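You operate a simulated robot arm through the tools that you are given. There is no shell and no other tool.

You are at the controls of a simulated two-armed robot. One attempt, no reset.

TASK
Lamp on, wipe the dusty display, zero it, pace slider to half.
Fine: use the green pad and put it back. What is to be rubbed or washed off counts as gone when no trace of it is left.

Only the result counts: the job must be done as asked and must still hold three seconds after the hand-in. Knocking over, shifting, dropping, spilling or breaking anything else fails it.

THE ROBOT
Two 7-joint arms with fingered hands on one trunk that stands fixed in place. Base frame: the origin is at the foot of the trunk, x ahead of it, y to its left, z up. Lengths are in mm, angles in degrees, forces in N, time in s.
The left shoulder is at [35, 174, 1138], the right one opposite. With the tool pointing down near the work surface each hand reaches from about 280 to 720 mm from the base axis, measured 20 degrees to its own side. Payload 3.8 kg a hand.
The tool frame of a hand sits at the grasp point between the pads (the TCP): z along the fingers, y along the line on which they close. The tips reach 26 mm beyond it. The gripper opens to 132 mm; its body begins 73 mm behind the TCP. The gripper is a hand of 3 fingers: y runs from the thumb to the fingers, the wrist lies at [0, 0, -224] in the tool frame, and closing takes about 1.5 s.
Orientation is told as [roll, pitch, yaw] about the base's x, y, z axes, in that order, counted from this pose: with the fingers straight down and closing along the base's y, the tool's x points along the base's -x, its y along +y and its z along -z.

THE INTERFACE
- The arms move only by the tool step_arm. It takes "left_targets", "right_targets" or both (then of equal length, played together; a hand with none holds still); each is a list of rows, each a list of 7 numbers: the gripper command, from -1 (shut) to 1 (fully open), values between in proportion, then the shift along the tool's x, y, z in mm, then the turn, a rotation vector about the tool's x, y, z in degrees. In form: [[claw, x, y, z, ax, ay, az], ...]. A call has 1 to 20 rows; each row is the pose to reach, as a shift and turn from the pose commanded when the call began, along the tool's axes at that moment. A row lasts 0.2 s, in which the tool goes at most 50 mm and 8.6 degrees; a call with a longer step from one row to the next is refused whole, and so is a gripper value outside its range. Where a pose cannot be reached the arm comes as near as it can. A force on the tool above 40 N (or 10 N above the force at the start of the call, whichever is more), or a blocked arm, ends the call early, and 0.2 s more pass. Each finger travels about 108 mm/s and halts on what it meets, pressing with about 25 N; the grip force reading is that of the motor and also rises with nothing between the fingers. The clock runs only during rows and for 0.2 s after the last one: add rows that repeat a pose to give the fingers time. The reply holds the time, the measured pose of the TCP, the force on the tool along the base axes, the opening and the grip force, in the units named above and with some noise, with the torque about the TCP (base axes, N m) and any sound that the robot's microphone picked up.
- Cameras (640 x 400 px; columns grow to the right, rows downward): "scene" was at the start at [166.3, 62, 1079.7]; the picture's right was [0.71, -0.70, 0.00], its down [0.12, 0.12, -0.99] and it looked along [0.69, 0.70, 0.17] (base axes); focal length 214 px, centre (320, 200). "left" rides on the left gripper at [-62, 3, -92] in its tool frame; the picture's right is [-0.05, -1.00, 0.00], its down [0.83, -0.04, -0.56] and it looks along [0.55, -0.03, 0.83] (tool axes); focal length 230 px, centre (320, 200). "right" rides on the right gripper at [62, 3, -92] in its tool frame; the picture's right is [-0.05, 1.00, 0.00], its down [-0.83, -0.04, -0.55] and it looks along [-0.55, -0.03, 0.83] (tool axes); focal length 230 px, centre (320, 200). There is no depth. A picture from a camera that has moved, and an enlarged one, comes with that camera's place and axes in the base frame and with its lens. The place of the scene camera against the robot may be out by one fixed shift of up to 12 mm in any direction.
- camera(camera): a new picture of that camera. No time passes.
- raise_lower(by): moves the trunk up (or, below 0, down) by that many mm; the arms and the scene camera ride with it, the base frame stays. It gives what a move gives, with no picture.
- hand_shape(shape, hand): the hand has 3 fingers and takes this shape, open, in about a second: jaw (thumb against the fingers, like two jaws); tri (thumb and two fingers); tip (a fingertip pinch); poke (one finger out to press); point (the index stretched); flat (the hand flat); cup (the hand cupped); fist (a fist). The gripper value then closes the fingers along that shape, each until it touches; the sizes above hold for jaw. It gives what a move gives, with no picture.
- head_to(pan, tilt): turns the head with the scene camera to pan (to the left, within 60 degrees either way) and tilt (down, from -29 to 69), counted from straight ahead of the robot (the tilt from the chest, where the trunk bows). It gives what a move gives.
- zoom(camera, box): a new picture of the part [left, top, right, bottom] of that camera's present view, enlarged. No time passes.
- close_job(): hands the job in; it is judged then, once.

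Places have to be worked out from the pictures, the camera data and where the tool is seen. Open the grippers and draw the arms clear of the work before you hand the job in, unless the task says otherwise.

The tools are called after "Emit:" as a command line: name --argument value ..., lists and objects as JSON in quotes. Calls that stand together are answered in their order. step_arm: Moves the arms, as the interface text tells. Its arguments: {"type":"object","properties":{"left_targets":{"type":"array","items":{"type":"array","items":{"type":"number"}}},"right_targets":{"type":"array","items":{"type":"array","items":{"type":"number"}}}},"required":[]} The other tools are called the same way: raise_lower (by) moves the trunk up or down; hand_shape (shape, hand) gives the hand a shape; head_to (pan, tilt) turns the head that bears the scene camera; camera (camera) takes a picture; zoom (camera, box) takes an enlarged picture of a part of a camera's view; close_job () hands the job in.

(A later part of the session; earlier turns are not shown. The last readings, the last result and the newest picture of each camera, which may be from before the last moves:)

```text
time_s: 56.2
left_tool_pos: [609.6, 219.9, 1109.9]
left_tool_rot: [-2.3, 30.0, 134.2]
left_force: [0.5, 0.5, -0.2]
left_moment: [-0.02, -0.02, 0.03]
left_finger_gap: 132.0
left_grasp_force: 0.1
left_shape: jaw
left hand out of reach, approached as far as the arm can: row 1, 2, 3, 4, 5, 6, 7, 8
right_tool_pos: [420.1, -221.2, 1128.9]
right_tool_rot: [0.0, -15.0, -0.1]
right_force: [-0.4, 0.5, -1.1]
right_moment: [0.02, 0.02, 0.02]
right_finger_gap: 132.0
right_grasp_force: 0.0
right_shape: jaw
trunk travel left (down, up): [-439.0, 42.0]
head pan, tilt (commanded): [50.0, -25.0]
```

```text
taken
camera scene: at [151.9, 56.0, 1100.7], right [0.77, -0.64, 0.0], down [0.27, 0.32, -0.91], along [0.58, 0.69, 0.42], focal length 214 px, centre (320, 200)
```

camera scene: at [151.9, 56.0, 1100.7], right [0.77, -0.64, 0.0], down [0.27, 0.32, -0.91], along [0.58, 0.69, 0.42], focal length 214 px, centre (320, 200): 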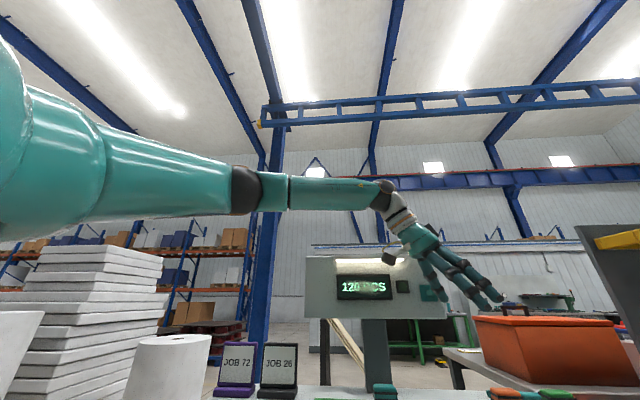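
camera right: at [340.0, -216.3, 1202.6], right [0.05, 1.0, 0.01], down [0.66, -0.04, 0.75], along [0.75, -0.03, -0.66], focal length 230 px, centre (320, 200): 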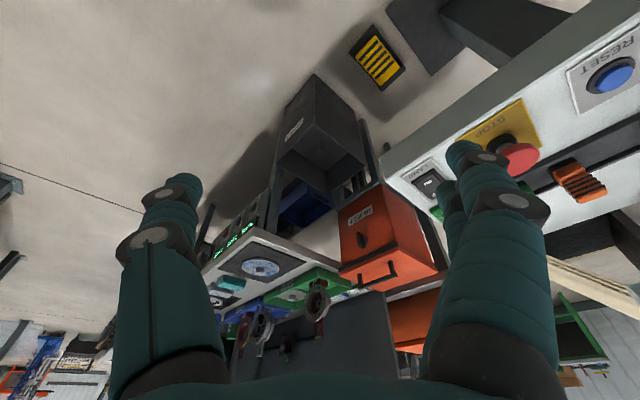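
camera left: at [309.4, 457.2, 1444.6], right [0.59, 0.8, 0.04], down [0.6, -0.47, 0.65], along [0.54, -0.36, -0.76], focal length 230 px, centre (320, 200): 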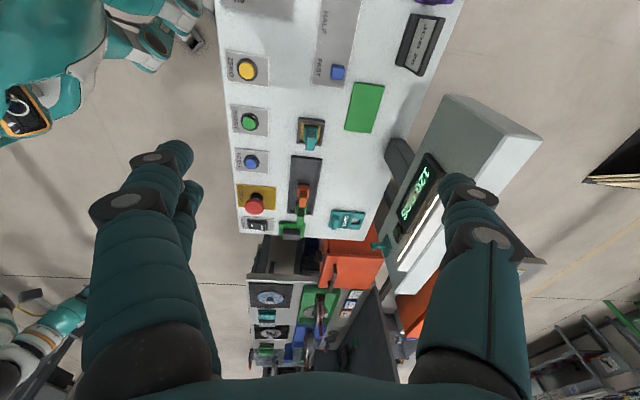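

The upper arm again halts at the same azimuth. I now try a cleaner elbow flip: with the wrist held out at mid reach, I rotate the whole hand about its x axis from down, through forward, to up.

Emit:
step_arm --left_targets '[[1, -6, -22.2, -9.4, 8, 0, 0], [1, -12, -43.7, -23.1, 16, 0, 0], [1, -18, -64.1, -41, 24, 0, 0], [1, -24, -82.7, -62.8, 32, 0, 0], [1, -30, -99, -88.4, 40, 0, 0], [1, -36, -112.5, -117.3, 48, 0, 0], [1, -42, -122.7, -149.1, 56, 0, 0], [1, -48, -129.3, -183.5, 64, 0, 0], [1, -48, -141, -212.5, 72, 0, 0], [1, -48, -148.6, -242.8, 80, 0, 0], [1, -48, -151.9, -273.9, 88, 0, 0], [1, -48, -150.8, -305.1, 96, 0, 0]]'

Emit:
camera --camera "scene"

```text
time_s: 58.8
left_tool_pos: [572.9, 459.6, 1352.0]
left_tool_rot: [-98.3, 30.0, 134.4]
left_force: [-0.2, -0.8, 1.0]
left_moment: [-0.03, 0.0, -0.01]
left_finger_gap: 131.9
left_grasp_force: 0.1
left_shape: jaw
right_tool_pos: [420.8, -219.9, 1128.8]
right_tool_rot: [0.0, -15.0, -0.2]
right_force: [0.6, 0.9, 0.2]
right_moment: [0.01, 0.01, -0.01]
right_finger_gap: 131.9
right_grasp_force: 0.0
right_shape: jaw
trunk travel left (down, up): [-439.0, 42.0]
head pan, tilt (commanded): [50.0, -25.0]
```

```text
taken
camera scene: at [152.5, 56.3, 1100.5], right [0.77, -0.64, 0.0], down [0.27, 0.32, -0.91], along [0.58, 0.69, 0.42], focal length 214 px, centre (320, 200)
```

scene: 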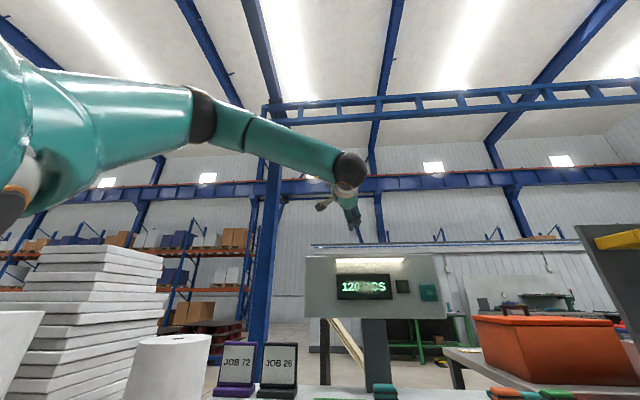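

The hand points forward without complaint. I continue rotating it upward with the wrist held in place.

Emit:
step_arm --left_targets '[[1, 0, -31.2, -2.2, 8, 0, 0], [1, 0, -61.7, -8.7, 16, 0, 0], [1, 0, -91.1, -19.4, 24, 0, 0], [1, 0, -118.7, -34, 32, 0, 0], [1, 0, -144, -52.4, 40, 0, 0], [1, 0, -166.5, -74.1, 48, 0, 0], [1, 0, -185.7, -98.7, 56, 0, 0], [1, 0, -201.3, -125.8, 64, 0, 0], [1, 0, -213, -154.8, 72, 0, 0], [1, 0, -220.6, -185.1, 80, 0, 0]]'

Emit:
camera --camera "scene"

```text
time_s: 61.0
left_tool_pos: [378.7, 467.1, 1492.9]
left_tool_rot: [-142.3, 33.7, 137.4]
left_force: [0.0, 0.1, -0.3]
left_moment: [0.0, 0.01, 0.01]
left_finger_gap: 131.9
left_grasp_force: 0.0
left_shape: jaw
left hand out of reach, approached as far as the arm can: row 5, 6, 7, 8, 9, 10
right_tool_pos: [421.1, -220.4, 1128.8]
right_tool_rot: [0.1, -15.1, -0.1]
right_force: [-0.6, -0.6, -0.2]
right_moment: [0.01, 0.01, 0.01]
right_finger_gap: 132.0
right_grasp_force: 0.0
right_shape: jaw
trunk travel left (down, up): [-439.0, 42.0]
head pan, tilt (commanded): [50.0, -25.0]
```

```text
taken
camera scene: at [152.3, 56.2, 1100.6], right [0.77, -0.64, 0.0], down [0.27, 0.32, -0.91], along [0.58, 0.69, 0.42], focal length 214 px, centre (320, 200)
```

scene: 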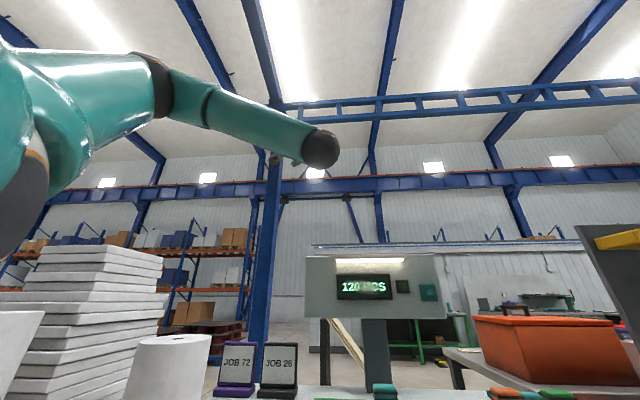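

The left arm won't flip, so I change the plan. The right arm, which reaches inward well, will carry the pad to a free spot near the console's middle-left, and the left hand will pick it up there upright for wiping. I move the right hand toward the pad and start unfolding the left.

Emit:
step_arm --right_targets '[[0.3, -28.6, 26.8, 19.8, -1.46, 0, -5.44], [0.3, -57.2, 53.5, 39.7, -2.91, 0, -10.9], [0.3, -85.8, 80.3, 59.5, -4.37, 0, -16.3], [0.3, -114.4, 107, 79.3, -5.83, 0, -21.8], [0.3, -143, 133.8, 99.1, -7.28, 0, -27.2], [0.3, -171.5, 160.5, 119, -8.74, 0, -32.6], [0.3, -200.1, 187.3, 138.8, -10.2, 0, -38.1], [0.3, -228.7, 214, 158.6, -11.65, 0, -43.5]]' --left_targets '[[1, 0, 31.2, -2.2, -8, 0, 0], [1, 0, 61.7, -8.7, -16, 0, 0], [1, 0, 91.1, -19.4, -24, 0, 0], [1, 0, 118.7, -34, -32, 0, 0], [1, 0, 144, -52.4, -40, 0, 0], [1, 0, 166.5, -74.1, -48, 0, 0], [1, 0, 185.7, -98.7, -56, 0, 0], [1, 0, 201.3, -125.8, -64, 0, 0]]'

```text
time_s: 62.8
left_tool_pos: [524.5, 446.5, 1311.0]
left_tool_rot: [-78.1, 33.8, 137.6]
left_force: [0.5, 0.9, 0.3]
left_moment: [-0.01, 0.02, -0.04]
left_finger_gap: 131.8
left_grasp_force: 0.0
left_shape: jaw
right_tool_pos: [680.1, -6.1, 1033.6]
right_tool_rot: [-0.2, -15.0, 45.2]
right_force: [0.3, 0.0, 0.7]
right_moment: [-0.06, 0.02, 0.0]
right_finger_gap: 86.1
right_grasp_force: 0.1
right_shape: jaw
trunk travel left (down, up): [-439.0, 42.0]
head pan, tilt (commanded): [50.0, -25.0]
```

The right hand is over the pad at (680,-6,1034). I lean it to 36° and bring the left hand back to pointing down.

Emit:
step_arm --right_targets '[[0.3, 0, 0, 0, 0, -7, 0], [0.3, 0, 0, 0, 0, -14, 0], [0.3, 0, 0, 0, 0, -21, 0], [0.3, 0, 0, 0, 0, -21, 0], [0.3, 0, 0, 0, 0, -21, 0], [0.3, 0, 0, 0, 0, -21, 0], [0.3, 0, 0, 0, 0, -21, 0], [0.3, 0, 0, 0, 0, -21, 0], [0.3, 0, 0, 0, 0, -21, 0]]' --left_targets '[[1, 0, 31.2, -2.2, -8, 0, 0], [1, 0, 61.7, -8.7, -16, 0, 0], [1, 0, 91.1, -19.4, -24, 0, 0], [1, 0, 118.7, -34, -32, 0, 0], [1, 0, 144, -52.4, -40, 0, 0], [1, 0, 166.5, -74.1, -48, 0, 0], [1, 0, 185.7, -98.7, -56, 0, 0], [1, 0, 201.3, -125.8, -64, 0, 0], [1, 0, 213, -154.8, -72, 0, 0]]'

Emit:
head_to --pan 15 --tilt 20

Emit:
camera --camera "right"

Emit:
camera --camera "scene"

Emit:
camera --camera "left"

```text
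time_s: 64.8
left_tool_pos: [467.0, 236.7, 1162.9]
left_tool_rot: [-6.4, 33.6, 137.4]
left_force: [-0.1, 0.7, 0.4]
left_moment: [-0.01, 0.0, 0.0]
left_finger_gap: 132.1
left_grasp_force: 0.1
left_shape: jaw
right_tool_pos: [682.9, -7.1, 1034.8]
right_tool_rot: [-0.1, -36.0, 45.0]
right_force: [-0.9, -0.2, 0.0]
right_moment: [0.01, 0.01, 0.03]
right_finger_gap: 86.4
right_grasp_force: 0.1
right_shape: jaw
trunk travel left (down, up): [-439.0, 42.0]
head pan, tilt (commanded): [50.0, -25.0]
```

```text
time_s: 66.0
left_tool_pos: [467.5, 237.2, 1162.4]
left_tool_rot: [-6.4, 33.6, 137.4]
left_force: [-0.3, -0.7, -0.5]
left_moment: [0.03, -0.01, -0.01]
left_finger_gap: 132.0
left_grasp_force: 0.0
left_shape: jaw
right_tool_pos: [681.9, -5.9, 1034.6]
right_tool_rot: [0.0, -35.9, 44.9]
right_force: [-0.4, -0.5, 0.1]
right_moment: [0.01, -0.01, -0.02]
right_finger_gap: 86.0
right_grasp_force: 0.0
right_shape: jaw
trunk travel left (down, up): [-439.0, 42.0]
head pan, tilt (commanded): [15.0, 20.0]
```

```text
taken
camera right: at [607.3, -77.5, 1073.4], right [-0.68, 0.74, 0.03], down [0.28, 0.21, 0.94], along [0.68, 0.64, -0.35], focal length 230 px, centre (320, 200)
```

right: 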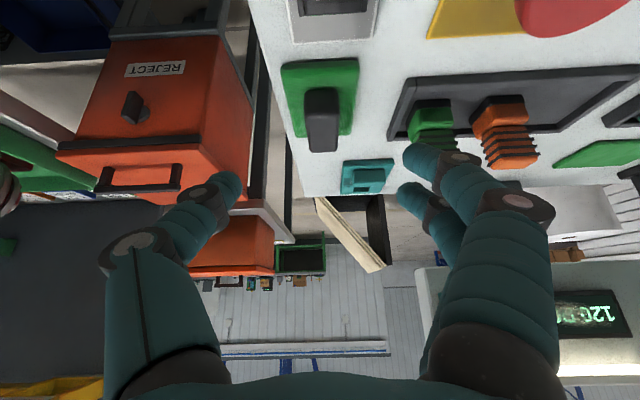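

```text
taken
camera scene: at [196.9, 26.1, 1032.6], right [0.26, -0.97, 0.0], down [-0.33, -0.09, -0.94], along [0.91, 0.24, -0.34], focal length 214 px, centre (320, 200)
```

scene: 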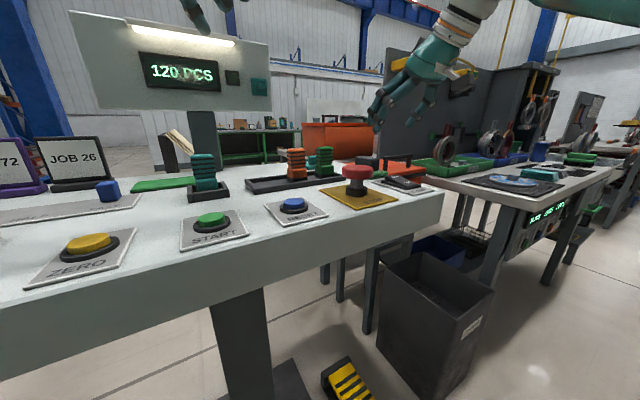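

```text
taken
camera left: at [383.5, 295.1, 1204.2], right [0.59, 0.8, 0.06], down [0.27, -0.27, 0.92], along [0.76, -0.53, -0.38], focal length 230 px, centre (320, 200)
```

left: 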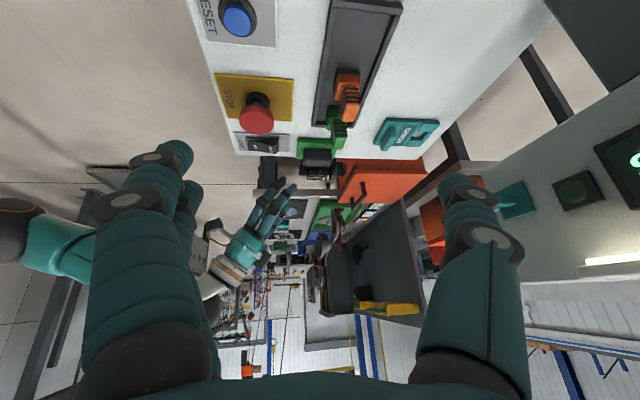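

The right hand is aligned above the pad. I zoom its camera on the pad to fix the handle's position and height accurately.

Emit:
zoom --camera "right" --box '[260, 40, 400, 200]'

Emit:
zoom --camera "scene" --box '[320, 60, 460, 220]'

```text
2.50 times, centred on (330, 120) of right
camera zoom: at [607.3, -77.5, 1073.4], right [-0.68, 0.74, 0.03], down [0.28, 0.21, 0.94], along [0.68, 0.64, -0.35], focal length 575 px, centre (295, 400)
```

zoom: 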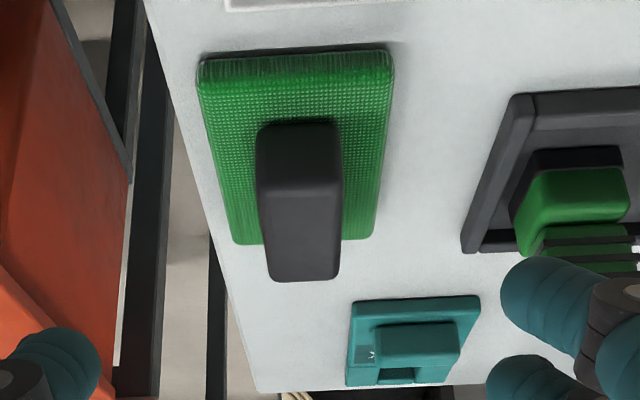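

```text
2.50 times, centred on (390, 140) of scene
camera zoom: at [196.9, 26.1, 1032.6], right [0.26, -0.97, 0.0], down [-0.33, -0.09, -0.94], along [0.91, 0.24, -0.34], focal length 536 px, centre (145, 350)
```

zoom: 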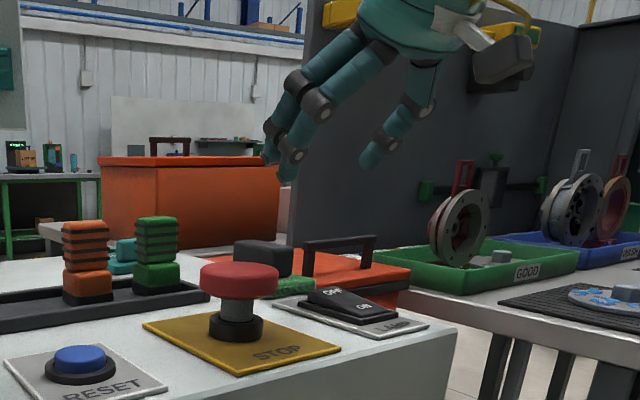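

The handle's centre works out near u=562, v=485 along the console axes, top at z≈933. I close in along the approach line in two stages.

Emit:
step_arm --right_targets '[[0.3, -1, 0.5, 30, 0, 0, 0], [0.3, -1.5, 1, 55, 0, 0, 0], [0.3, -2, 1.5, 75, 0, 0, 0], [0.3, -2.5, 2, 90, 0, 0, 0]]'

Emit:
camera --camera "right"

Emit:
zoom --camera "scene" --box '[320, 90, 460, 220]'

```text
time_s: 67.0
left_tool_pos: [467.1, 238.0, 1162.9]
left_tool_rot: [-6.3, 33.7, 137.6]
left_force: [-0.2, -0.2, 0.6]
left_moment: [-0.05, 0.04, 0.03]
left_finger_gap: 131.8
left_grasp_force: 0.1
left_shape: jaw
right_tool_pos: [721.5, 34.3, 963.0]
right_tool_rot: [0.0, -36.0, 44.9]
right_force: [-0.1, 0.0, -0.6]
right_moment: [0.02, -0.01, 0.01]
right_finger_gap: 86.2
right_grasp_force: 0.0
right_shape: jaw
trunk travel left (down, up): [-439.0, 42.0]
head pan, tilt (commanded): [15.0, 20.0]
```

```text
taken
camera right: at [645.9, -36.4, 1001.2], right [-0.68, 0.74, 0.03], down [0.28, 0.21, 0.94], along [0.68, 0.64, -0.35], focal length 230 px, centre (320, 200)
```

right: 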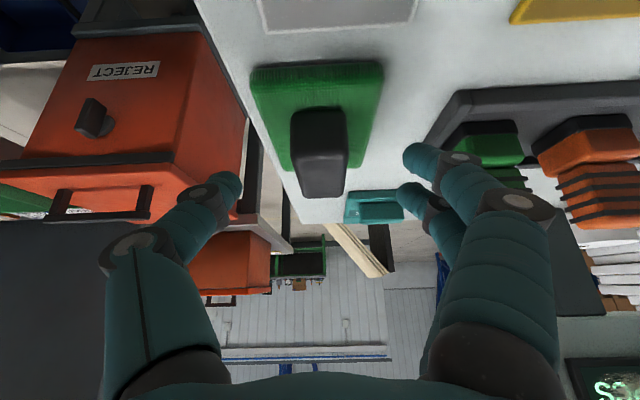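

```text
3.08 times, centred on (390, 155) of scene
camera zoom: at [196.9, 26.1, 1032.5], right [0.26, -0.97, 0.0], down [-0.33, -0.09, -0.94], along [0.91, 0.24, -0.34], focal length 660 px, centre (105, 338)
```

zoom: 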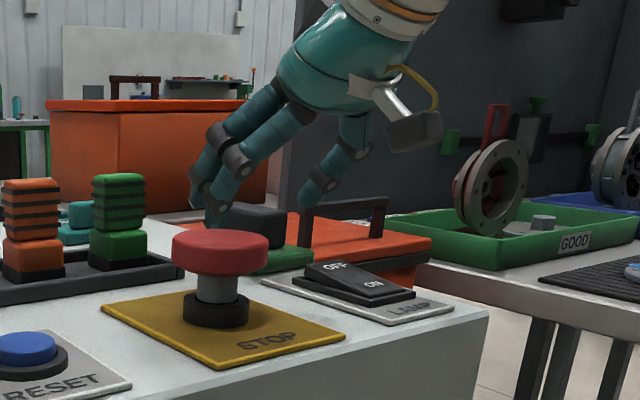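

Fingers straddle the handle well centred, and the reject bin's handle is about 65 mm clear. I go the last 32 mm in and watch for contact force.

Emit:
step_arm --right_targets '[[0.3, 0, 0.5, 12, 0, 0, 0], [0.3, 0, 1, 22, 0, 0, 0], [0.3, 0, 1.2, 28, 0, 0, 0], [0.3, 0, 1.2, 31, 0, 0, 0]]'

Emit:
camera --camera "right"

Emit:
zoom --camera "scene" --box '[340, 110, 440, 200]'

```text
time_s: 68.0
left_tool_pos: [467.0, 237.3, 1162.7]
left_tool_rot: [-6.3, 33.7, 137.5]
left_force: [0.3, -0.4, -0.4]
left_moment: [0.0, 0.02, 0.03]
left_finger_gap: 132.4
left_grasp_force: 0.1
left_shape: jaw
right_tool_pos: [731.6, 47.9, 938.2]
right_tool_rot: [0.0, -35.9, 45.0]
right_force: [-0.1, 0.5, 0.4]
right_moment: [0.02, 0.01, 0.01]
right_finger_gap: 86.1
right_grasp_force: 0.1
right_shape: jaw
trunk travel left (down, up): [-439.0, 42.0]
head pan, tilt (commanded): [15.0, 20.0]
```

```text
taken
camera right: at [656.6, -22.7, 977.4], right [-0.68, 0.74, 0.03], down [0.28, 0.21, 0.94], along [0.68, 0.64, -0.35], focal length 230 px, centre (320, 200)
```

right: 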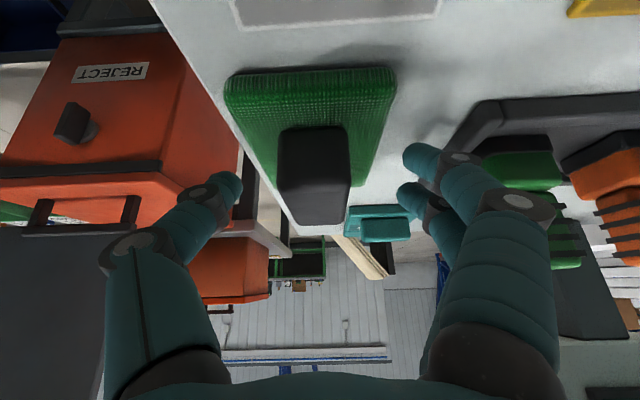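

```text
4.44 times, centred on (390, 155) of scene
camera zoom: at [196.9, 26.0, 1032.5], right [0.26, -0.97, 0.0], down [-0.33, -0.09, -0.94], along [0.91, 0.24, -0.34], focal length 953 px, centre (9, 400)
```

zoom: 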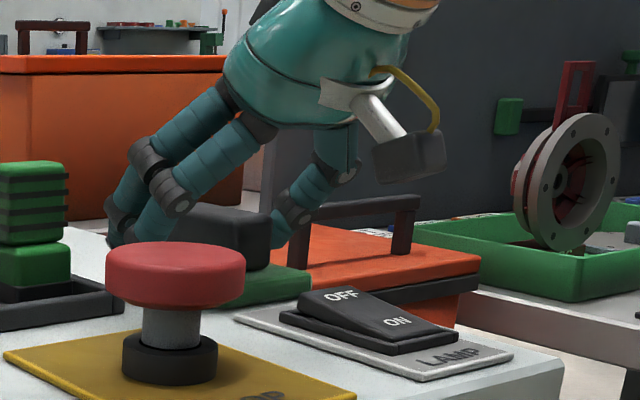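

No contact yet at TCP z=938, with the fingertips beside the handle. I close the right hand on the grip.

Emit:
step_arm --right_targets '[[-0.2, 0, 0, 1, 0, 0, 0], [-0.6, 0, 0, 1, 0, 0, 0], [-1, 0, 0, 1, 0, 0, 0], [-1, 0, 0, 1, 0, 0, 0], [-1, 0, 0, 1, 0, 0, 0], [-1, 0, 0, 1, 0, 0, 0], [-1, 0, 0, 1, 0, 0, 0], [-1, 0, 0, 1, 0, 0, 0]]'

Emit:
camera --camera "right"

```text
time_s: 69.8
left_tool_pos: [467.2, 237.5, 1162.6]
left_tool_rot: [-6.3, 33.7, 137.4]
left_force: [-0.2, 0.4, -0.2]
left_moment: [-0.03, -0.01, -0.02]
left_finger_gap: 131.9
left_grasp_force: 0.0
left_shape: jaw
right_tool_pos: [732.6, 48.3, 938.0]
right_tool_rot: [0.0, -36.1, 44.9]
right_force: [-0.2, 0.3, 0.8]
right_moment: [-0.09, -0.01, 0.0]
right_finger_gap: 40.7
right_grasp_force: 24.9
right_shape: jaw
trunk travel left (down, up): [-439.0, 42.0]
head pan, tilt (commanded): [15.0, 20.0]
```

```text
taken
camera right: at [656.9, -22.2, 976.7], right [-0.68, 0.74, 0.03], down [0.28, 0.21, 0.94], along [0.68, 0.64, -0.35], focal length 230 px, centre (320, 200)
```

right: 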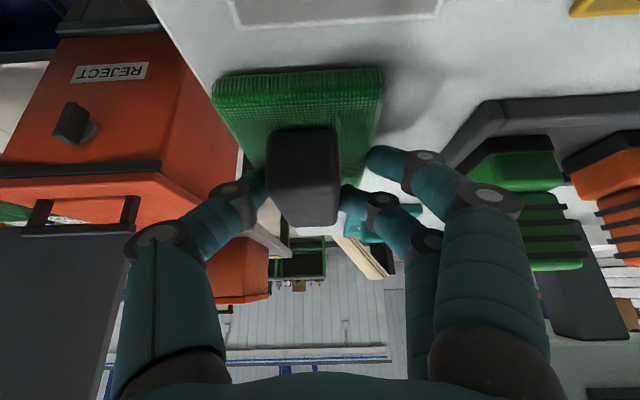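

The grip reads 25 N with a 41 mm gap, and the pad shifted slightly sideways. I zoom in to see whether both fingers bear on the handle.

Emit:
zoom --camera "right" --box '[200, 50, 440, 250]'

Emit:
zoom --camera "scene" --box '[340, 110, 440, 200]'

```text
2.00 times, centred on (320, 150) of right
camera zoom: at [656.9, -22.2, 976.7], right [-0.68, 0.74, 0.03], down [0.28, 0.21, 0.94], along [0.68, 0.64, -0.35], focal length 460 px, centre (320, 300)
```

zoom: 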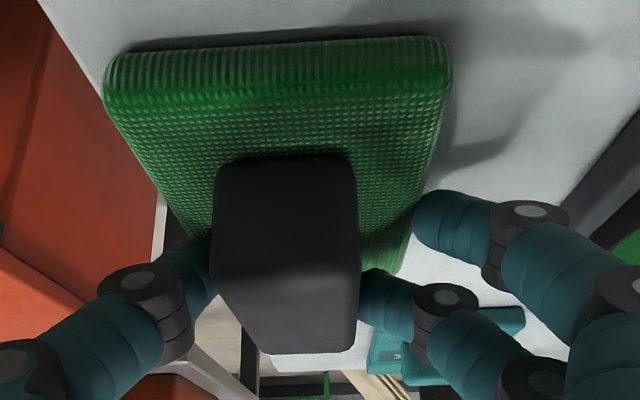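

```text
4.44 times, centred on (390, 155) of scene
camera zoom: at [196.8, 26.0, 1032.6], right [0.26, -0.97, 0.0], down [-0.33, -0.09, -0.94], along [0.91, 0.24, -0.34], focal length 953 px, centre (9, 400)
```

zoom: 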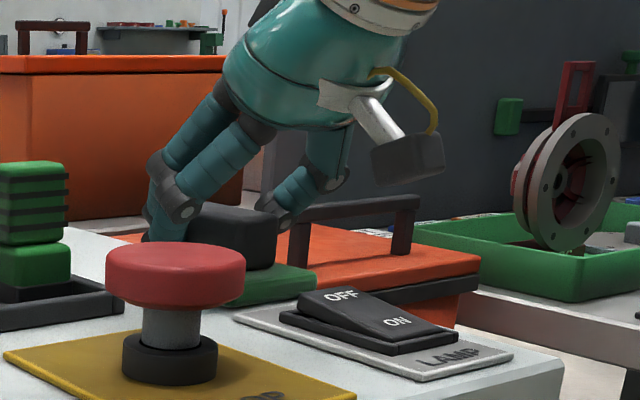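

The lower finger bears on the pad's edge rather than the grip. I open, rise 6 mm, re-centre and grip again.

Emit:
step_arm --right_targets '[[-0.2, 0, 0, 0, 0, 0, 0], [0.1, 0, 0, 0, 0, 0, 0], [0.3, 0, 0, 0, 0, 0, 0], [0.3, -2, -3, -3, 0, 0, 0], [0.3, -3.8, -6, -5.7, 0, 0, 0], [0.3, -3.8, -6, -5.7, 0, 0, 0]]'

Emit:
zoom --camera "right" --box '[200, 50, 440, 250]'

```text
time_s: 71.2
left_tool_pos: [466.3, 236.7, 1162.4]
left_tool_rot: [-6.3, 33.6, 137.4]
left_force: [-0.1, 0.5, 0.0]
left_moment: [-0.01, -0.01, -0.03]
left_finger_gap: 132.2
left_grasp_force: 0.0
left_shape: jaw
right_tool_pos: [736.7, 43.9, 944.5]
right_tool_rot: [-0.1, -36.0, 44.8]
right_force: [-0.3, 0.0, -0.2]
right_moment: [0.0, 0.0, -0.01]
right_finger_gap: 85.5
right_grasp_force: 0.1
right_shape: jaw
trunk travel left (down, up): [-439.0, 42.0]
head pan, tilt (commanded): [15.0, 20.0]
```

```text
2.00 times, centred on (320, 150) of right
camera zoom: at [661.4, -26.8, 983.7], right [-0.68, 0.74, 0.03], down [0.28, 0.21, 0.94], along [0.68, 0.64, -0.35], focal length 460 px, centre (320, 300)
```

zoom: 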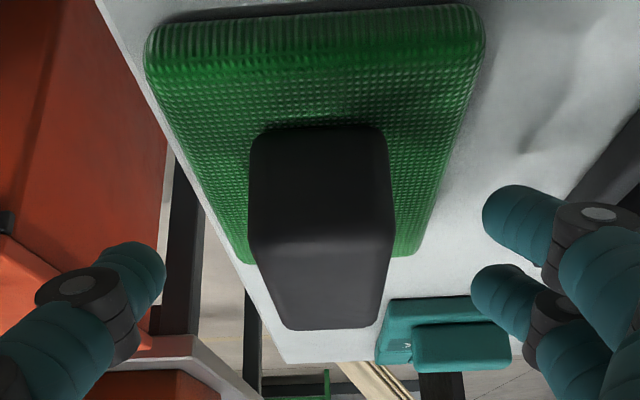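

The handle is centred between thumb and fingers. I close again.

Emit:
step_arm --right_targets '[[0, 0, 0, 0, 0, 0, 0], [-0.3, 0, 0, 0, 0, 0, 0], [-0.7, 0, 0, 0, 0, 0, 0], [-1, 0, 0, 0, 0, 0, 0], [-1, 0, 0, 0, 0, 0, 0], [-1, 0, 0, 0, 0, 0, 0], [-1, 0, 0, 0, 0, 0, 0], [-1, 0, 0, 0, 0, 0, 0]]'

Emit:
zoom --camera "right" --box '[200, 50, 440, 250]'

```text
time_s: 73.0
left_tool_pos: [466.4, 236.6, 1162.2]
left_tool_rot: [-6.3, 33.8, 137.4]
left_force: [-0.5, -1.0, 0.1]
left_moment: [0.01, -0.03, 0.01]
left_finger_gap: 132.0
left_grasp_force: 0.1
left_shape: jaw
right_tool_pos: [736.3, 44.2, 944.5]
right_tool_rot: [0.0, -36.1, 45.0]
right_force: [0.1, 0.2, 0.2]
right_moment: [0.02, 0.04, 0.03]
right_finger_gap: 31.0
right_grasp_force: 25.3
right_shape: jaw
trunk travel left (down, up): [-439.0, 42.0]
head pan, tilt (commanded): [15.0, 20.0]
```

```text
2.00 times, centred on (320, 150) of right
camera zoom: at [661.2, -26.8, 983.7], right [-0.68, 0.74, 0.03], down [0.28, 0.21, 0.94], along [0.68, 0.64, -0.35], focal length 460 px, centre (320, 300)
```

zoom: 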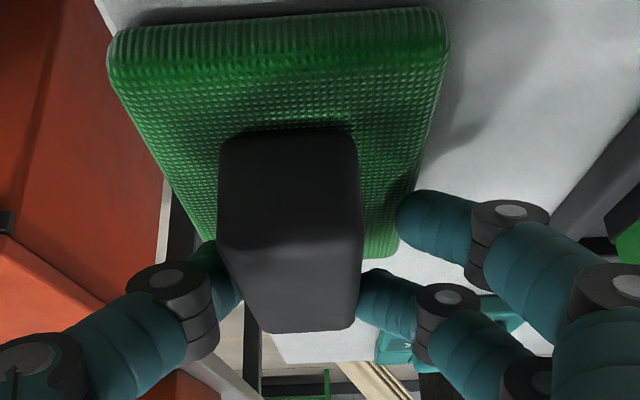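

The front finger still catches the pad's edge, so the tips reach lower than assumed when closing. I open, rise 9 mm more, re-centre on the shifted pad and try again.

Emit:
step_arm --right_targets '[[-0.2, 0, 0, 0, 0, 0, 0], [0.1, 0, 0, 0, 0, 0, 0], [0.2, 0, 0, 0, 0, 0, 0], [0.2, -2.5, -6, -3.5, 0, 0, 0], [0.2, -5.3, -12, -7.3, 0, 0, 0], [0.2, -5.3, -12, -7.3, 0, 0, 0]]'

Emit:
zoom --camera "right" --box '[200, 50, 440, 250]'

```text
time_s: 74.4
left_tool_pos: [466.9, 236.6, 1162.4]
left_tool_rot: [-6.2, 33.7, 137.4]
left_force: [0.0, -0.3, -0.5]
left_moment: [0.06, 0.01, 0.0]
left_finger_gap: 131.9
left_grasp_force: 0.2
left_shape: jaw
right_tool_pos: [744.7, 36.4, 954.8]
right_tool_rot: [0.1, -36.0, 45.1]
right_force: [-0.3, 0.6, 0.3]
right_moment: [-0.03, 0.0, 0.01]
right_finger_gap: 78.3
right_grasp_force: 0.1
right_shape: jaw
trunk travel left (down, up): [-439.0, 42.0]
head pan, tilt (commanded): [15.0, 20.0]
```

```text
2.00 times, centred on (320, 150) of right
camera zoom: at [670.3, -35.0, 992.8], right [-0.68, 0.74, 0.03], down [0.28, 0.21, 0.94], along [0.68, 0.64, -0.35], focal length 460 px, centre (320, 300)
```

zoom: 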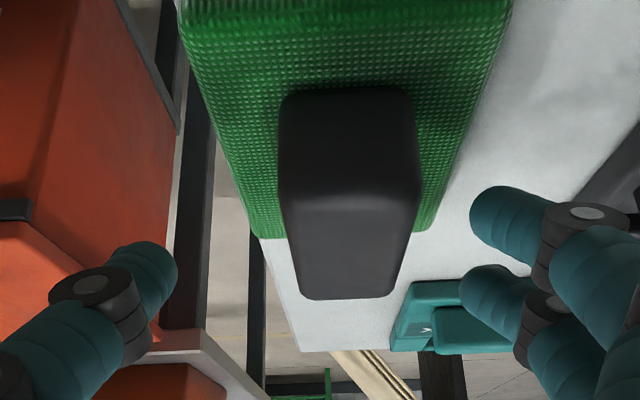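

Measured against this view the handle top is about z=938 and the sole top about 910, so 6 mm higher than I thought. I shift 9 mm back toward the handle's centre and close.

Emit:
step_arm --right_targets '[[0.2, 0.4, 5, 0.5, 0, 0, 0], [0.2, 0.6, 9, 0.8, 0, 0, 0], [-0.1, 0.6, 9, 0.8, 0, 0, 0], [-0.4, 0.6, 9, 0.8, 0, 0, 0], [-0.7, 0.6, 9, 0.8, 0, 0, 0], [-1, 0.6, 9, 0.8, 0, 0, 0], [-1, 0.6, 9, 0.8, 0, 0, 0], [-1, 0.6, 9, 0.8, 0, 0, 0], [-1, 0.6, 9, 0.8, 0, 0, 0]]'

Emit:
zoom --camera "right" --box '[200, 50, 440, 250]'

```text
time_s: 76.4
left_tool_pos: [466.6, 236.9, 1163.6]
left_tool_rot: [-6.3, 33.8, 137.4]
left_force: [0.5, 0.3, 0.9]
left_moment: [-0.01, 0.02, -0.04]
left_finger_gap: 132.2
left_grasp_force: 0.1
left_shape: jaw
right_tool_pos: [740.2, 41.6, 953.1]
right_tool_rot: [0.1, -36.0, 44.9]
right_force: [-0.4, 0.6, 0.4]
right_moment: [0.04, 0.02, -0.04]
right_finger_gap: 24.2
right_grasp_force: 24.6
right_shape: jaw
trunk travel left (down, up): [-439.0, 42.0]
head pan, tilt (commanded): [15.0, 20.0]
```

```text
2.00 times, centred on (320, 150) of right
camera zoom: at [664.2, -28.4, 991.7], right [-0.68, 0.74, 0.03], down [0.28, 0.21, 0.94], along [0.68, 0.64, -0.35], focal length 460 px, centre (320, 300)
```

zoom: 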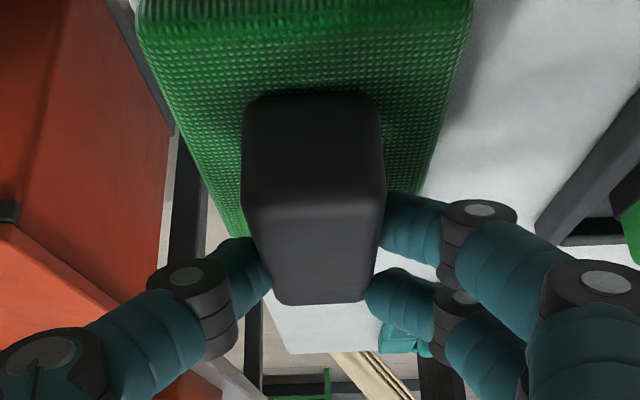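

Now thumb and both fingers bear on the grip (24 mm gap, 25 N). I lift straight up 60 mm and check the hold.

Emit:
step_arm --right_targets '[[-1, -3, 0, -4, 0, 0, 0], [-1, -9, 0, -12, 0, 0, 0], [-1, -18, 0, -24, 0, 0, 0], [-1, -27, 0, -36.5, 0, 0, 0], [-1, -35.3, 0, -48.5, 0, 0, 0], [-1, -35.3, 0, -48.5, 0, 0, 0]]'

Emit:
camera --camera "right"

Emit:
camera --camera "scene"

```text
time_s: 77.8
left_tool_pos: [466.8, 236.9, 1161.2]
left_tool_rot: [-6.3, 33.6, 137.4]
left_force: [-0.2, 0.3, 0.1]
left_moment: [-0.01, -0.01, 0.03]
left_finger_gap: 132.4
left_grasp_force: 0.0
left_shape: jaw
right_tool_pos: [740.3, 41.7, 1012.8]
right_tool_rot: [0.1, -36.0, 45.0]
right_force: [-0.5, 0.3, -0.3]
right_moment: [-0.02, -0.02, -0.04]
right_finger_gap: 23.8
right_grasp_force: 25.4
right_shape: jaw
trunk travel left (down, up): [-439.0, 42.0]
head pan, tilt (commanded): [15.0, 20.0]
```

```text
taken
camera right: at [664.6, -28.6, 1051.9], right [-0.68, 0.74, 0.03], down [0.28, 0.21, 0.94], along [0.68, 0.64, -0.35], focal length 230 px, centre (320, 200)
```

right: 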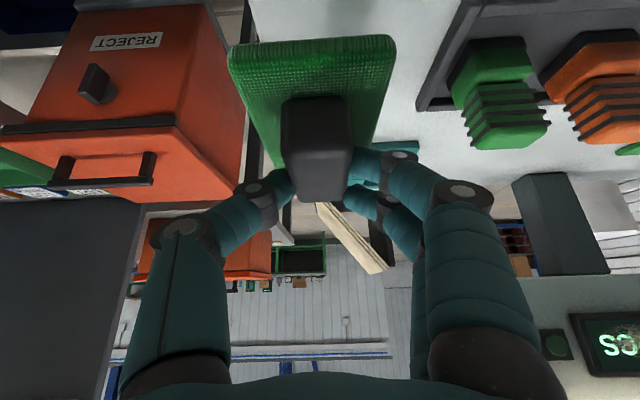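

```text
taken
camera scene: at [197.0, 26.0, 1032.5], right [0.26, -0.97, 0.0], down [-0.33, -0.09, -0.94], along [0.91, 0.24, -0.34], focal length 214 px, centre (320, 200)
```

scene: 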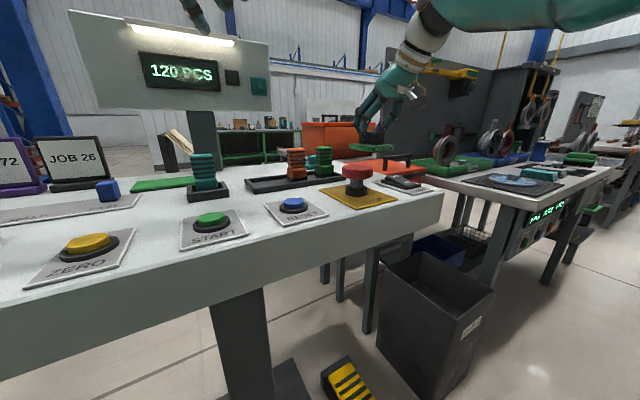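

The pad is in the air. I zoom to check that it hangs level.

Emit:
zoom --camera "scene" --box '[330, 90, 430, 180]'

Emit:
zoom --camera "right" --box '[200, 20, 440, 220]'

```text
4.44 times, centred on (380, 135) of scene
camera zoom: at [197.0, 26.0, 1032.5], right [0.26, -0.97, 0.0], down [-0.33, -0.09, -0.94], along [0.91, 0.24, -0.34], focal length 953 px, centre (53, 489)
```

zoom: 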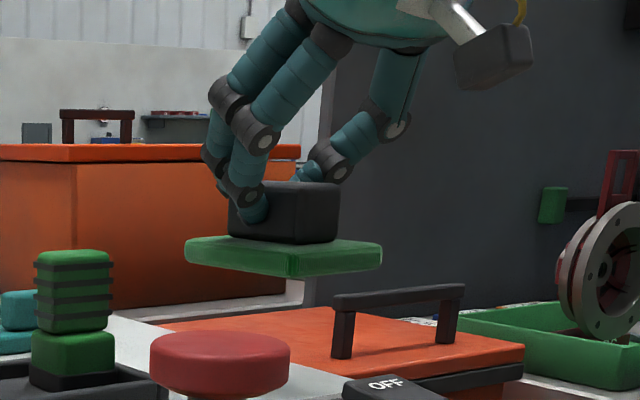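

```text
2.00 times, centred on (320, 120) of right
camera zoom: at [664.6, -28.6, 1051.9], right [-0.68, 0.74, 0.03], down [0.28, 0.21, 0.94], along [0.68, 0.64, -0.35], focal length 460 px, centre (320, 360)
```

zoom: 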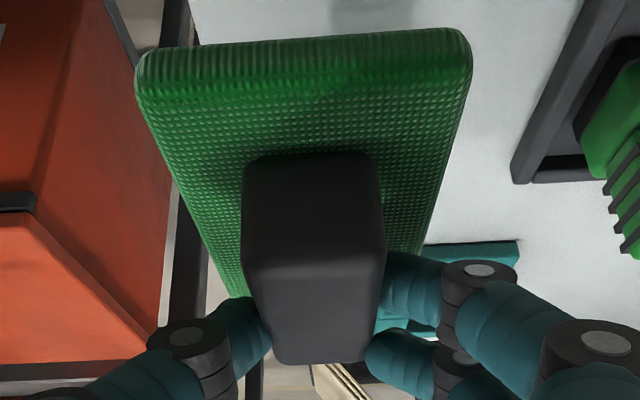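

The pad hangs level, firmly held. I first move the left hand up and back out of the way, to serve as an overhead eye over the staging spot.

Emit:
step_arm --left_targets '[[1, -21, -17, -27, -0.9, -4.8, 0.3], [1, -42, -35, -55, -1.8, -9.6, 0.7], [1, -64, -52, -82, -2.7, -14.4, 1], [1, -85, -69, -109, -3.6, -19.3, 1.4], [1, -106, -86, -137, -4.5, -24.1, 1.7], [1, -127, -104, -164, -5.4, -28.9, 2], [1, -148.4, -120.8, -191.5, -6.3, -33.7, 2.4]]' --right_targets '[[-1, -6, 0, -8, 0, 0, 0], [-1, -12, 0, -16, 0, 0, 0], [-1, -18, 0, -25, 0, 0, 0], [-1, -24, 0, -33, 0, 0, 0], [-1, -30, 0, -41, 0, 0, 0], [-1, -36, 0, -50, 0, 0, 0], [-1, -42, 0, -58, 0, 0, 0]]'

Emit:
camera --camera "left"

```text
time_s: 79.4
left_tool_pos: [360.5, 467.4, 1250.7]
left_tool_rot: [0.2, -0.1, 136.8]
left_force: [-0.3, 0.4, 0.1]
left_moment: [0.03, -0.02, 0.01]
left_finger_gap: 131.8
left_grasp_force: 0.0
left_shape: jaw
right_tool_pos: [739.6, 41.0, 1083.6]
right_tool_rot: [-0.1, -36.0, 45.0]
right_force: [0.5, 0.2, -0.3]
right_moment: [0.0, -0.03, 0.03]
right_finger_gap: 23.9
right_grasp_force: 24.6
right_shape: jaw
trunk travel left (down, up): [-439.0, 42.0]
head pan, tilt (commanded): [15.0, 20.0]
```

```text
taken
camera left: at [313.6, 506.2, 1342.1], right [0.65, 0.76, 0.0], down [0.64, -0.54, 0.55], along [0.42, -0.36, -0.83], focal length 230 px, centre (320, 200)
```

left: 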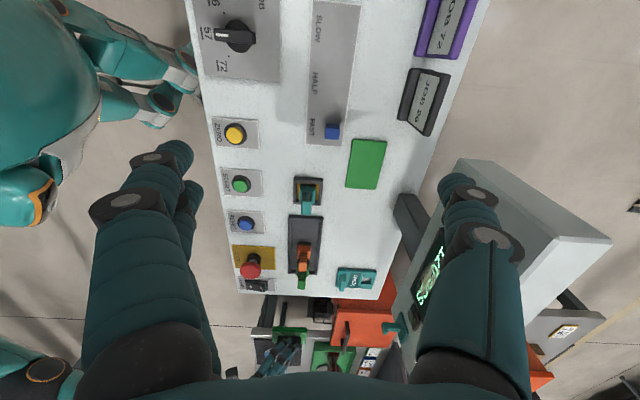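

This overhead view shows the whole console. I zoom to measure the free patch between the ZERO/START plates and the slider and teal tray.

Emit:
zoom --camera "left" --box '[200, 90, 400, 215]'

Emit:
zoom --camera "left" --box '[190, 0, 390, 145]'

```text
3.20 times, centred on (300, 152) of left
camera zoom: at [313.6, 506.2, 1342.1], right [0.65, 0.76, 0.0], down [0.64, -0.54, 0.55], along [0.42, -0.36, -0.83], focal length 736 px, centre (384, 352)
```

zoom: 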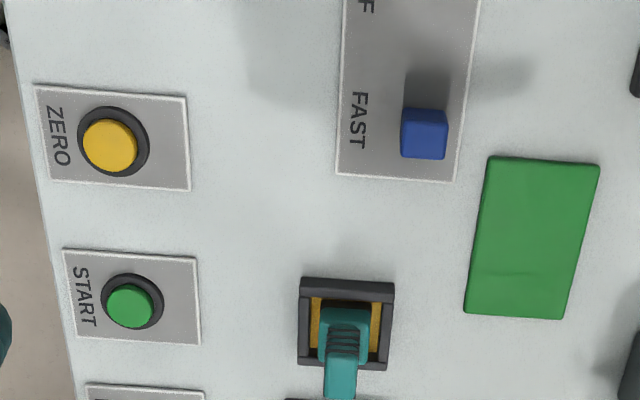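

```text
2.76 times, centred on (290, 72) of left
camera zoom: at [313.6, 506.2, 1342.1], right [0.65, 0.76, 0.0], down [0.64, -0.54, 0.55], along [0.42, -0.36, -0.83], focal length 635 px, centre (403, 552)
```

zoom: 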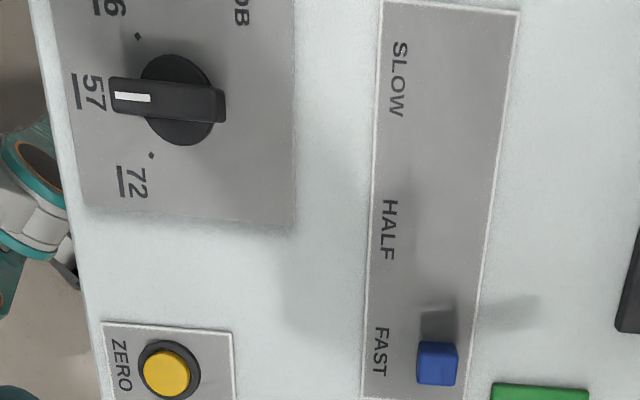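

There is a 90 mm deep free patch beyond the ZERO plate, centred near u=518, v=48, enough for the pad. I carry the pad toward it at z≈1084, clear above everything, halfway first.

Emit:
step_arm --right_targets '[[-1, 3, 40, -2, 0, 0, 0], [-1, 6, 80, -5, 0, 0, 0], [-1, 10, 122, -7, 0, 0, 0], [-1, 13, 165, -9, 0, 0, 0], [-1, 16, 208, -12, 0, 0, 0], [-1, 18, 240, -13, 0, 0, 0]]'

Emit:
camera --camera "scene"

Emit:
camera --camera "left"

```text
time_s: 80.8
left_tool_pos: [359.6, 466.6, 1250.2]
left_tool_rot: [0.0, 0.0, 137.0]
left_force: [-0.7, -0.4, -0.4]
left_moment: [0.01, -0.01, -0.03]
left_finger_gap: 131.9
left_grasp_force: 0.0
left_shape: jaw
right_tool_pos: [555.3, 195.9, 1084.8]
right_tool_rot: [0.0, -36.1, 44.9]
right_force: [-0.2, -0.3, -0.6]
right_moment: [-0.02, -0.04, 0.03]
right_finger_gap: 24.1
right_grasp_force: 25.5
right_shape: jaw
trunk travel left (down, up): [-439.0, 42.0]
head pan, tilt (commanded): [15.0, 20.0]
```

```text
taken
camera scene: at [196.7, 26.3, 1032.6], right [0.26, -0.97, 0.0], down [-0.33, -0.09, -0.94], along [0.91, 0.24, -0.34], focal length 214 px, centre (320, 200)
```

scene: 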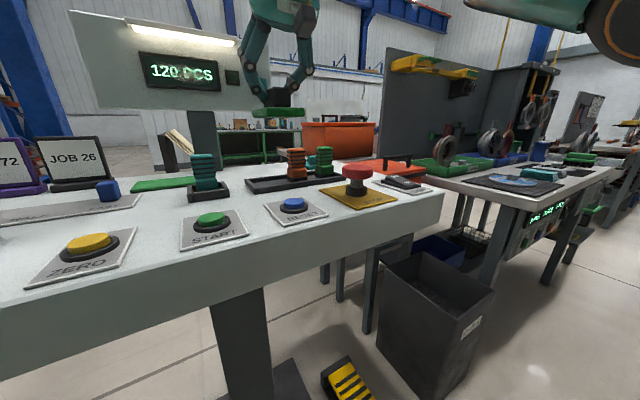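

```text
taken
camera left: at [314.0, 506.1, 1341.6], right [0.64, 0.76, 0.0], down [0.64, -0.54, 0.55], along [0.42, -0.36, -0.83], focal length 230 px, centre (320, 200)
```

left: 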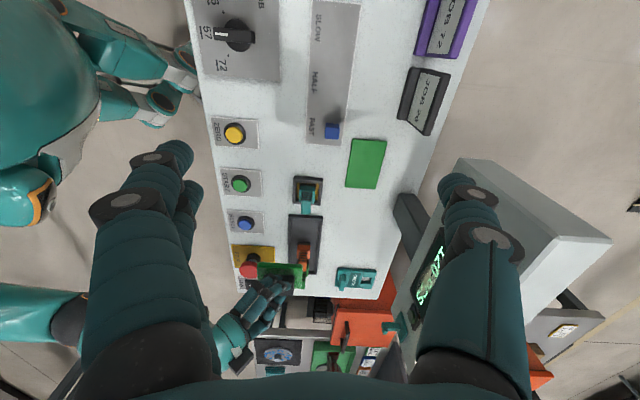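

Midway with the grip steady at 25 N. I carry on to above the staging patch.

Emit:
step_arm --right_targets '[[-1, 3, 40, -2, 0, 0, 0], [-1, 6, 82, -5, 0, 0, 0], [-1, 9, 124, -7, 0, 0, 0], [-1, 12, 166, -9, 0, 0, 0], [-1, 15.5, 206, -11.3, 0, 0, 0], [-1, 15.5, 206, -11.3, 0, 0, 0]]'

Emit:
camera --camera "scene"

Emit:
camera --camera "left"

Emit:
camera --camera "right"

```text
time_s: 82.2
left_tool_pos: [361.7, 466.0, 1249.3]
left_tool_rot: [0.0, 0.0, 136.9]
left_force: [0.2, -0.2, -0.8]
left_moment: [0.02, 0.04, -0.01]
left_finger_gap: 132.0
left_grasp_force: 0.1
left_shape: jaw
right_tool_pos: [395.9, 328.9, 1083.3]
right_tool_rot: [0.1, -36.0, 44.9]
right_force: [-0.1, -0.3, -0.2]
right_moment: [0.02, -0.01, 0.01]
right_finger_gap: 23.8
right_grasp_force: 25.1
right_shape: jaw
trunk travel left (down, up): [-439.0, 42.0]
head pan, tilt (commanded): [15.0, 20.0]
```

```text
taken
camera scene: at [197.2, 25.8, 1032.4], right [0.26, -0.97, 0.0], down [-0.33, -0.09, -0.94], along [0.91, 0.24, -0.34], focal length 214 px, centre (320, 200)
```

scene: 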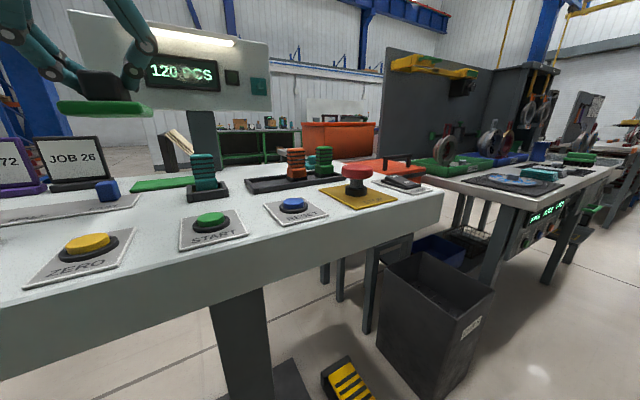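

```text
taken
camera left: at [314.7, 505.4, 1341.7], right [0.64, 0.76, 0.0], down [0.64, -0.54, 0.55], along [0.42, -0.36, -0.83], focal length 230 px, centre (320, 200)
```

left: 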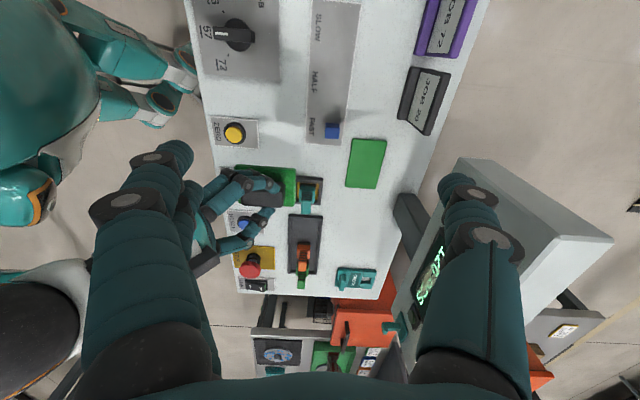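

```text
taken
camera right: at [320.3, 257.7, 1121.7], right [-0.68, 0.74, 0.03], down [0.28, 0.21, 0.94], along [0.68, 0.64, -0.35], focal length 230 px, centre (320, 200)
```

right: 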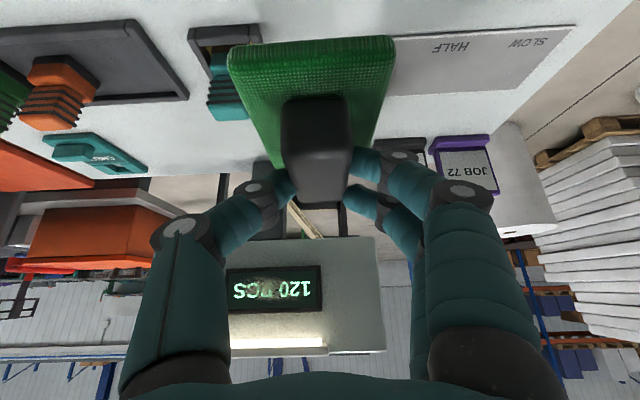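

The pad is above the free patch. I lower it to just above the table.

Emit:
step_arm --right_targets '[[-1, 17.6, 0, 24.3, 0, 0, 0], [-1, 35.3, 0, 48.5, 0, 0, 0], [-1, 52.9, 0, 72.8, 0, 0, 0], [-1, 68, 0, 93.5, 0, 0, 0], [-1, 71.5, 0, 98.4, 0, 0, 0]]'

Emit:
camera --camera "left"

Emit:
zoom --camera "left" --box '[200, 90, 400, 215]'

```text
time_s: 83.4
left_tool_pos: [361.5, 466.8, 1249.0]
left_tool_rot: [-0.1, -0.2, 136.9]
left_force: [0.1, -0.1, -0.2]
left_moment: [-0.05, 0.02, 0.01]
left_finger_gap: 131.9
left_grasp_force: 0.1
left_shape: jaw
right_tool_pos: [394.9, 328.1, 960.8]
right_tool_rot: [0.0, -36.0, 45.0]
right_force: [-0.2, -0.1, -0.1]
right_moment: [0.03, -0.04, -0.01]
right_finger_gap: 23.8
right_grasp_force: 24.8
right_shape: jaw
trunk travel left (down, up): [-439.0, 42.0]
head pan, tilt (commanded): [15.0, 20.0]
```

```text
taken
camera left: at [314.2, 505.7, 1341.7], right [0.64, 0.76, 0.0], down [0.64, -0.54, 0.55], along [0.42, -0.36, -0.83], focal length 230 px, centre (320, 200)
```

left: 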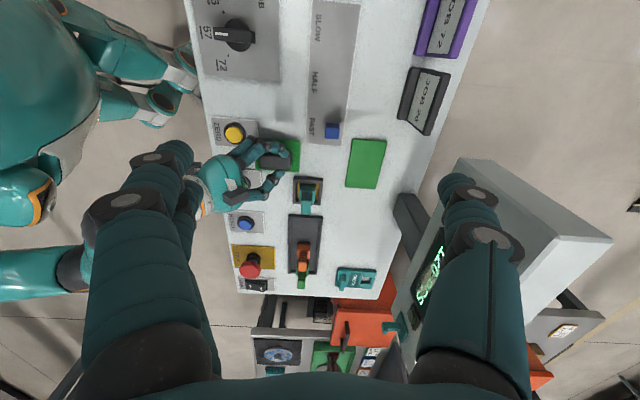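

```text
3.20 times, centred on (300, 152) of left
camera zoom: at [314.2, 505.7, 1341.7], right [0.64, 0.76, 0.0], down [0.64, -0.54, 0.55], along [0.42, -0.36, -0.83], focal length 736 px, centre (384, 352)
```

zoom: 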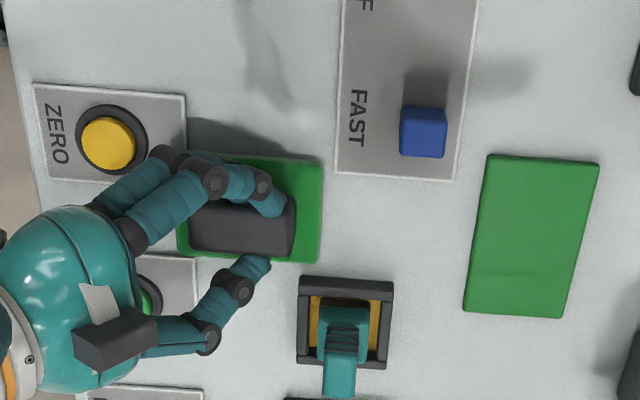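

The pad is at u≈511, v≈48, so I nudge it 7 mm outward to clear the ZERO plate, then lower in small steps to table contact.

Emit:
step_arm --right_targets '[[-1, -5.7, 0, 4.1, 0, 0, 0], [-1, -3.3, 0, 7.3, 0, 0, 0], [-1, -2.2, 0, 9, 0, 0, 0], [-1, -1, 0, 10.6, 0, 0, 0]]'

```text
time_s: 84.4
left_tool_pos: [360.8, 466.1, 1249.2]
left_tool_rot: [-0.1, -0.1, 136.9]
left_force: [0.0, 0.2, -0.3]
left_moment: [0.0, 0.0, -0.01]
left_finger_gap: 132.1
left_grasp_force: 0.0
left_shape: jaw
right_tool_pos: [399.2, 332.4, 955.3]
right_tool_rot: [0.0, -36.0, 45.1]
right_force: [0.3, -1.3, 2.0]
right_moment: [0.05, -0.02, 0.0]
right_finger_gap: 23.9
right_grasp_force: 25.0
right_shape: jaw
trunk travel left (down, up): [-439.0, 42.0]
head pan, tilt (commanded): [15.0, 20.0]
```

A slight upward force (2 N) appears at z=955. I go down another couple of millimetres to be sure it sits on the table.

Emit:
step_arm --right_targets '[[-1, 0.9, 0, 1.2, 0, 0, 0], [-1, 1.8, 0, 2.4, 0, 0, 0]]'

```text
time_s: 85.0
left_tool_pos: [359.7, 466.0, 1249.9]
left_tool_rot: [-0.1, -0.1, 136.8]
left_force: [0.1, 0.8, 0.1]
left_moment: [0.0, 0.01, 0.01]
left_finger_gap: 131.9
left_grasp_force: 0.1
left_shape: jaw
right_tool_pos: [398.4, 333.1, 953.6]
right_tool_rot: [0.0, -36.3, 45.0]
right_force: [0.3, -0.9, 12.5]
right_moment: [0.15, -0.11, -0.02]
right_finger_gap: 24.1
right_grasp_force: 25.6
right_shape: jaw
trunk travel left (down, up): [-439.0, 42.0]
head pan, tilt (commanded): [15.0, 20.0]
```

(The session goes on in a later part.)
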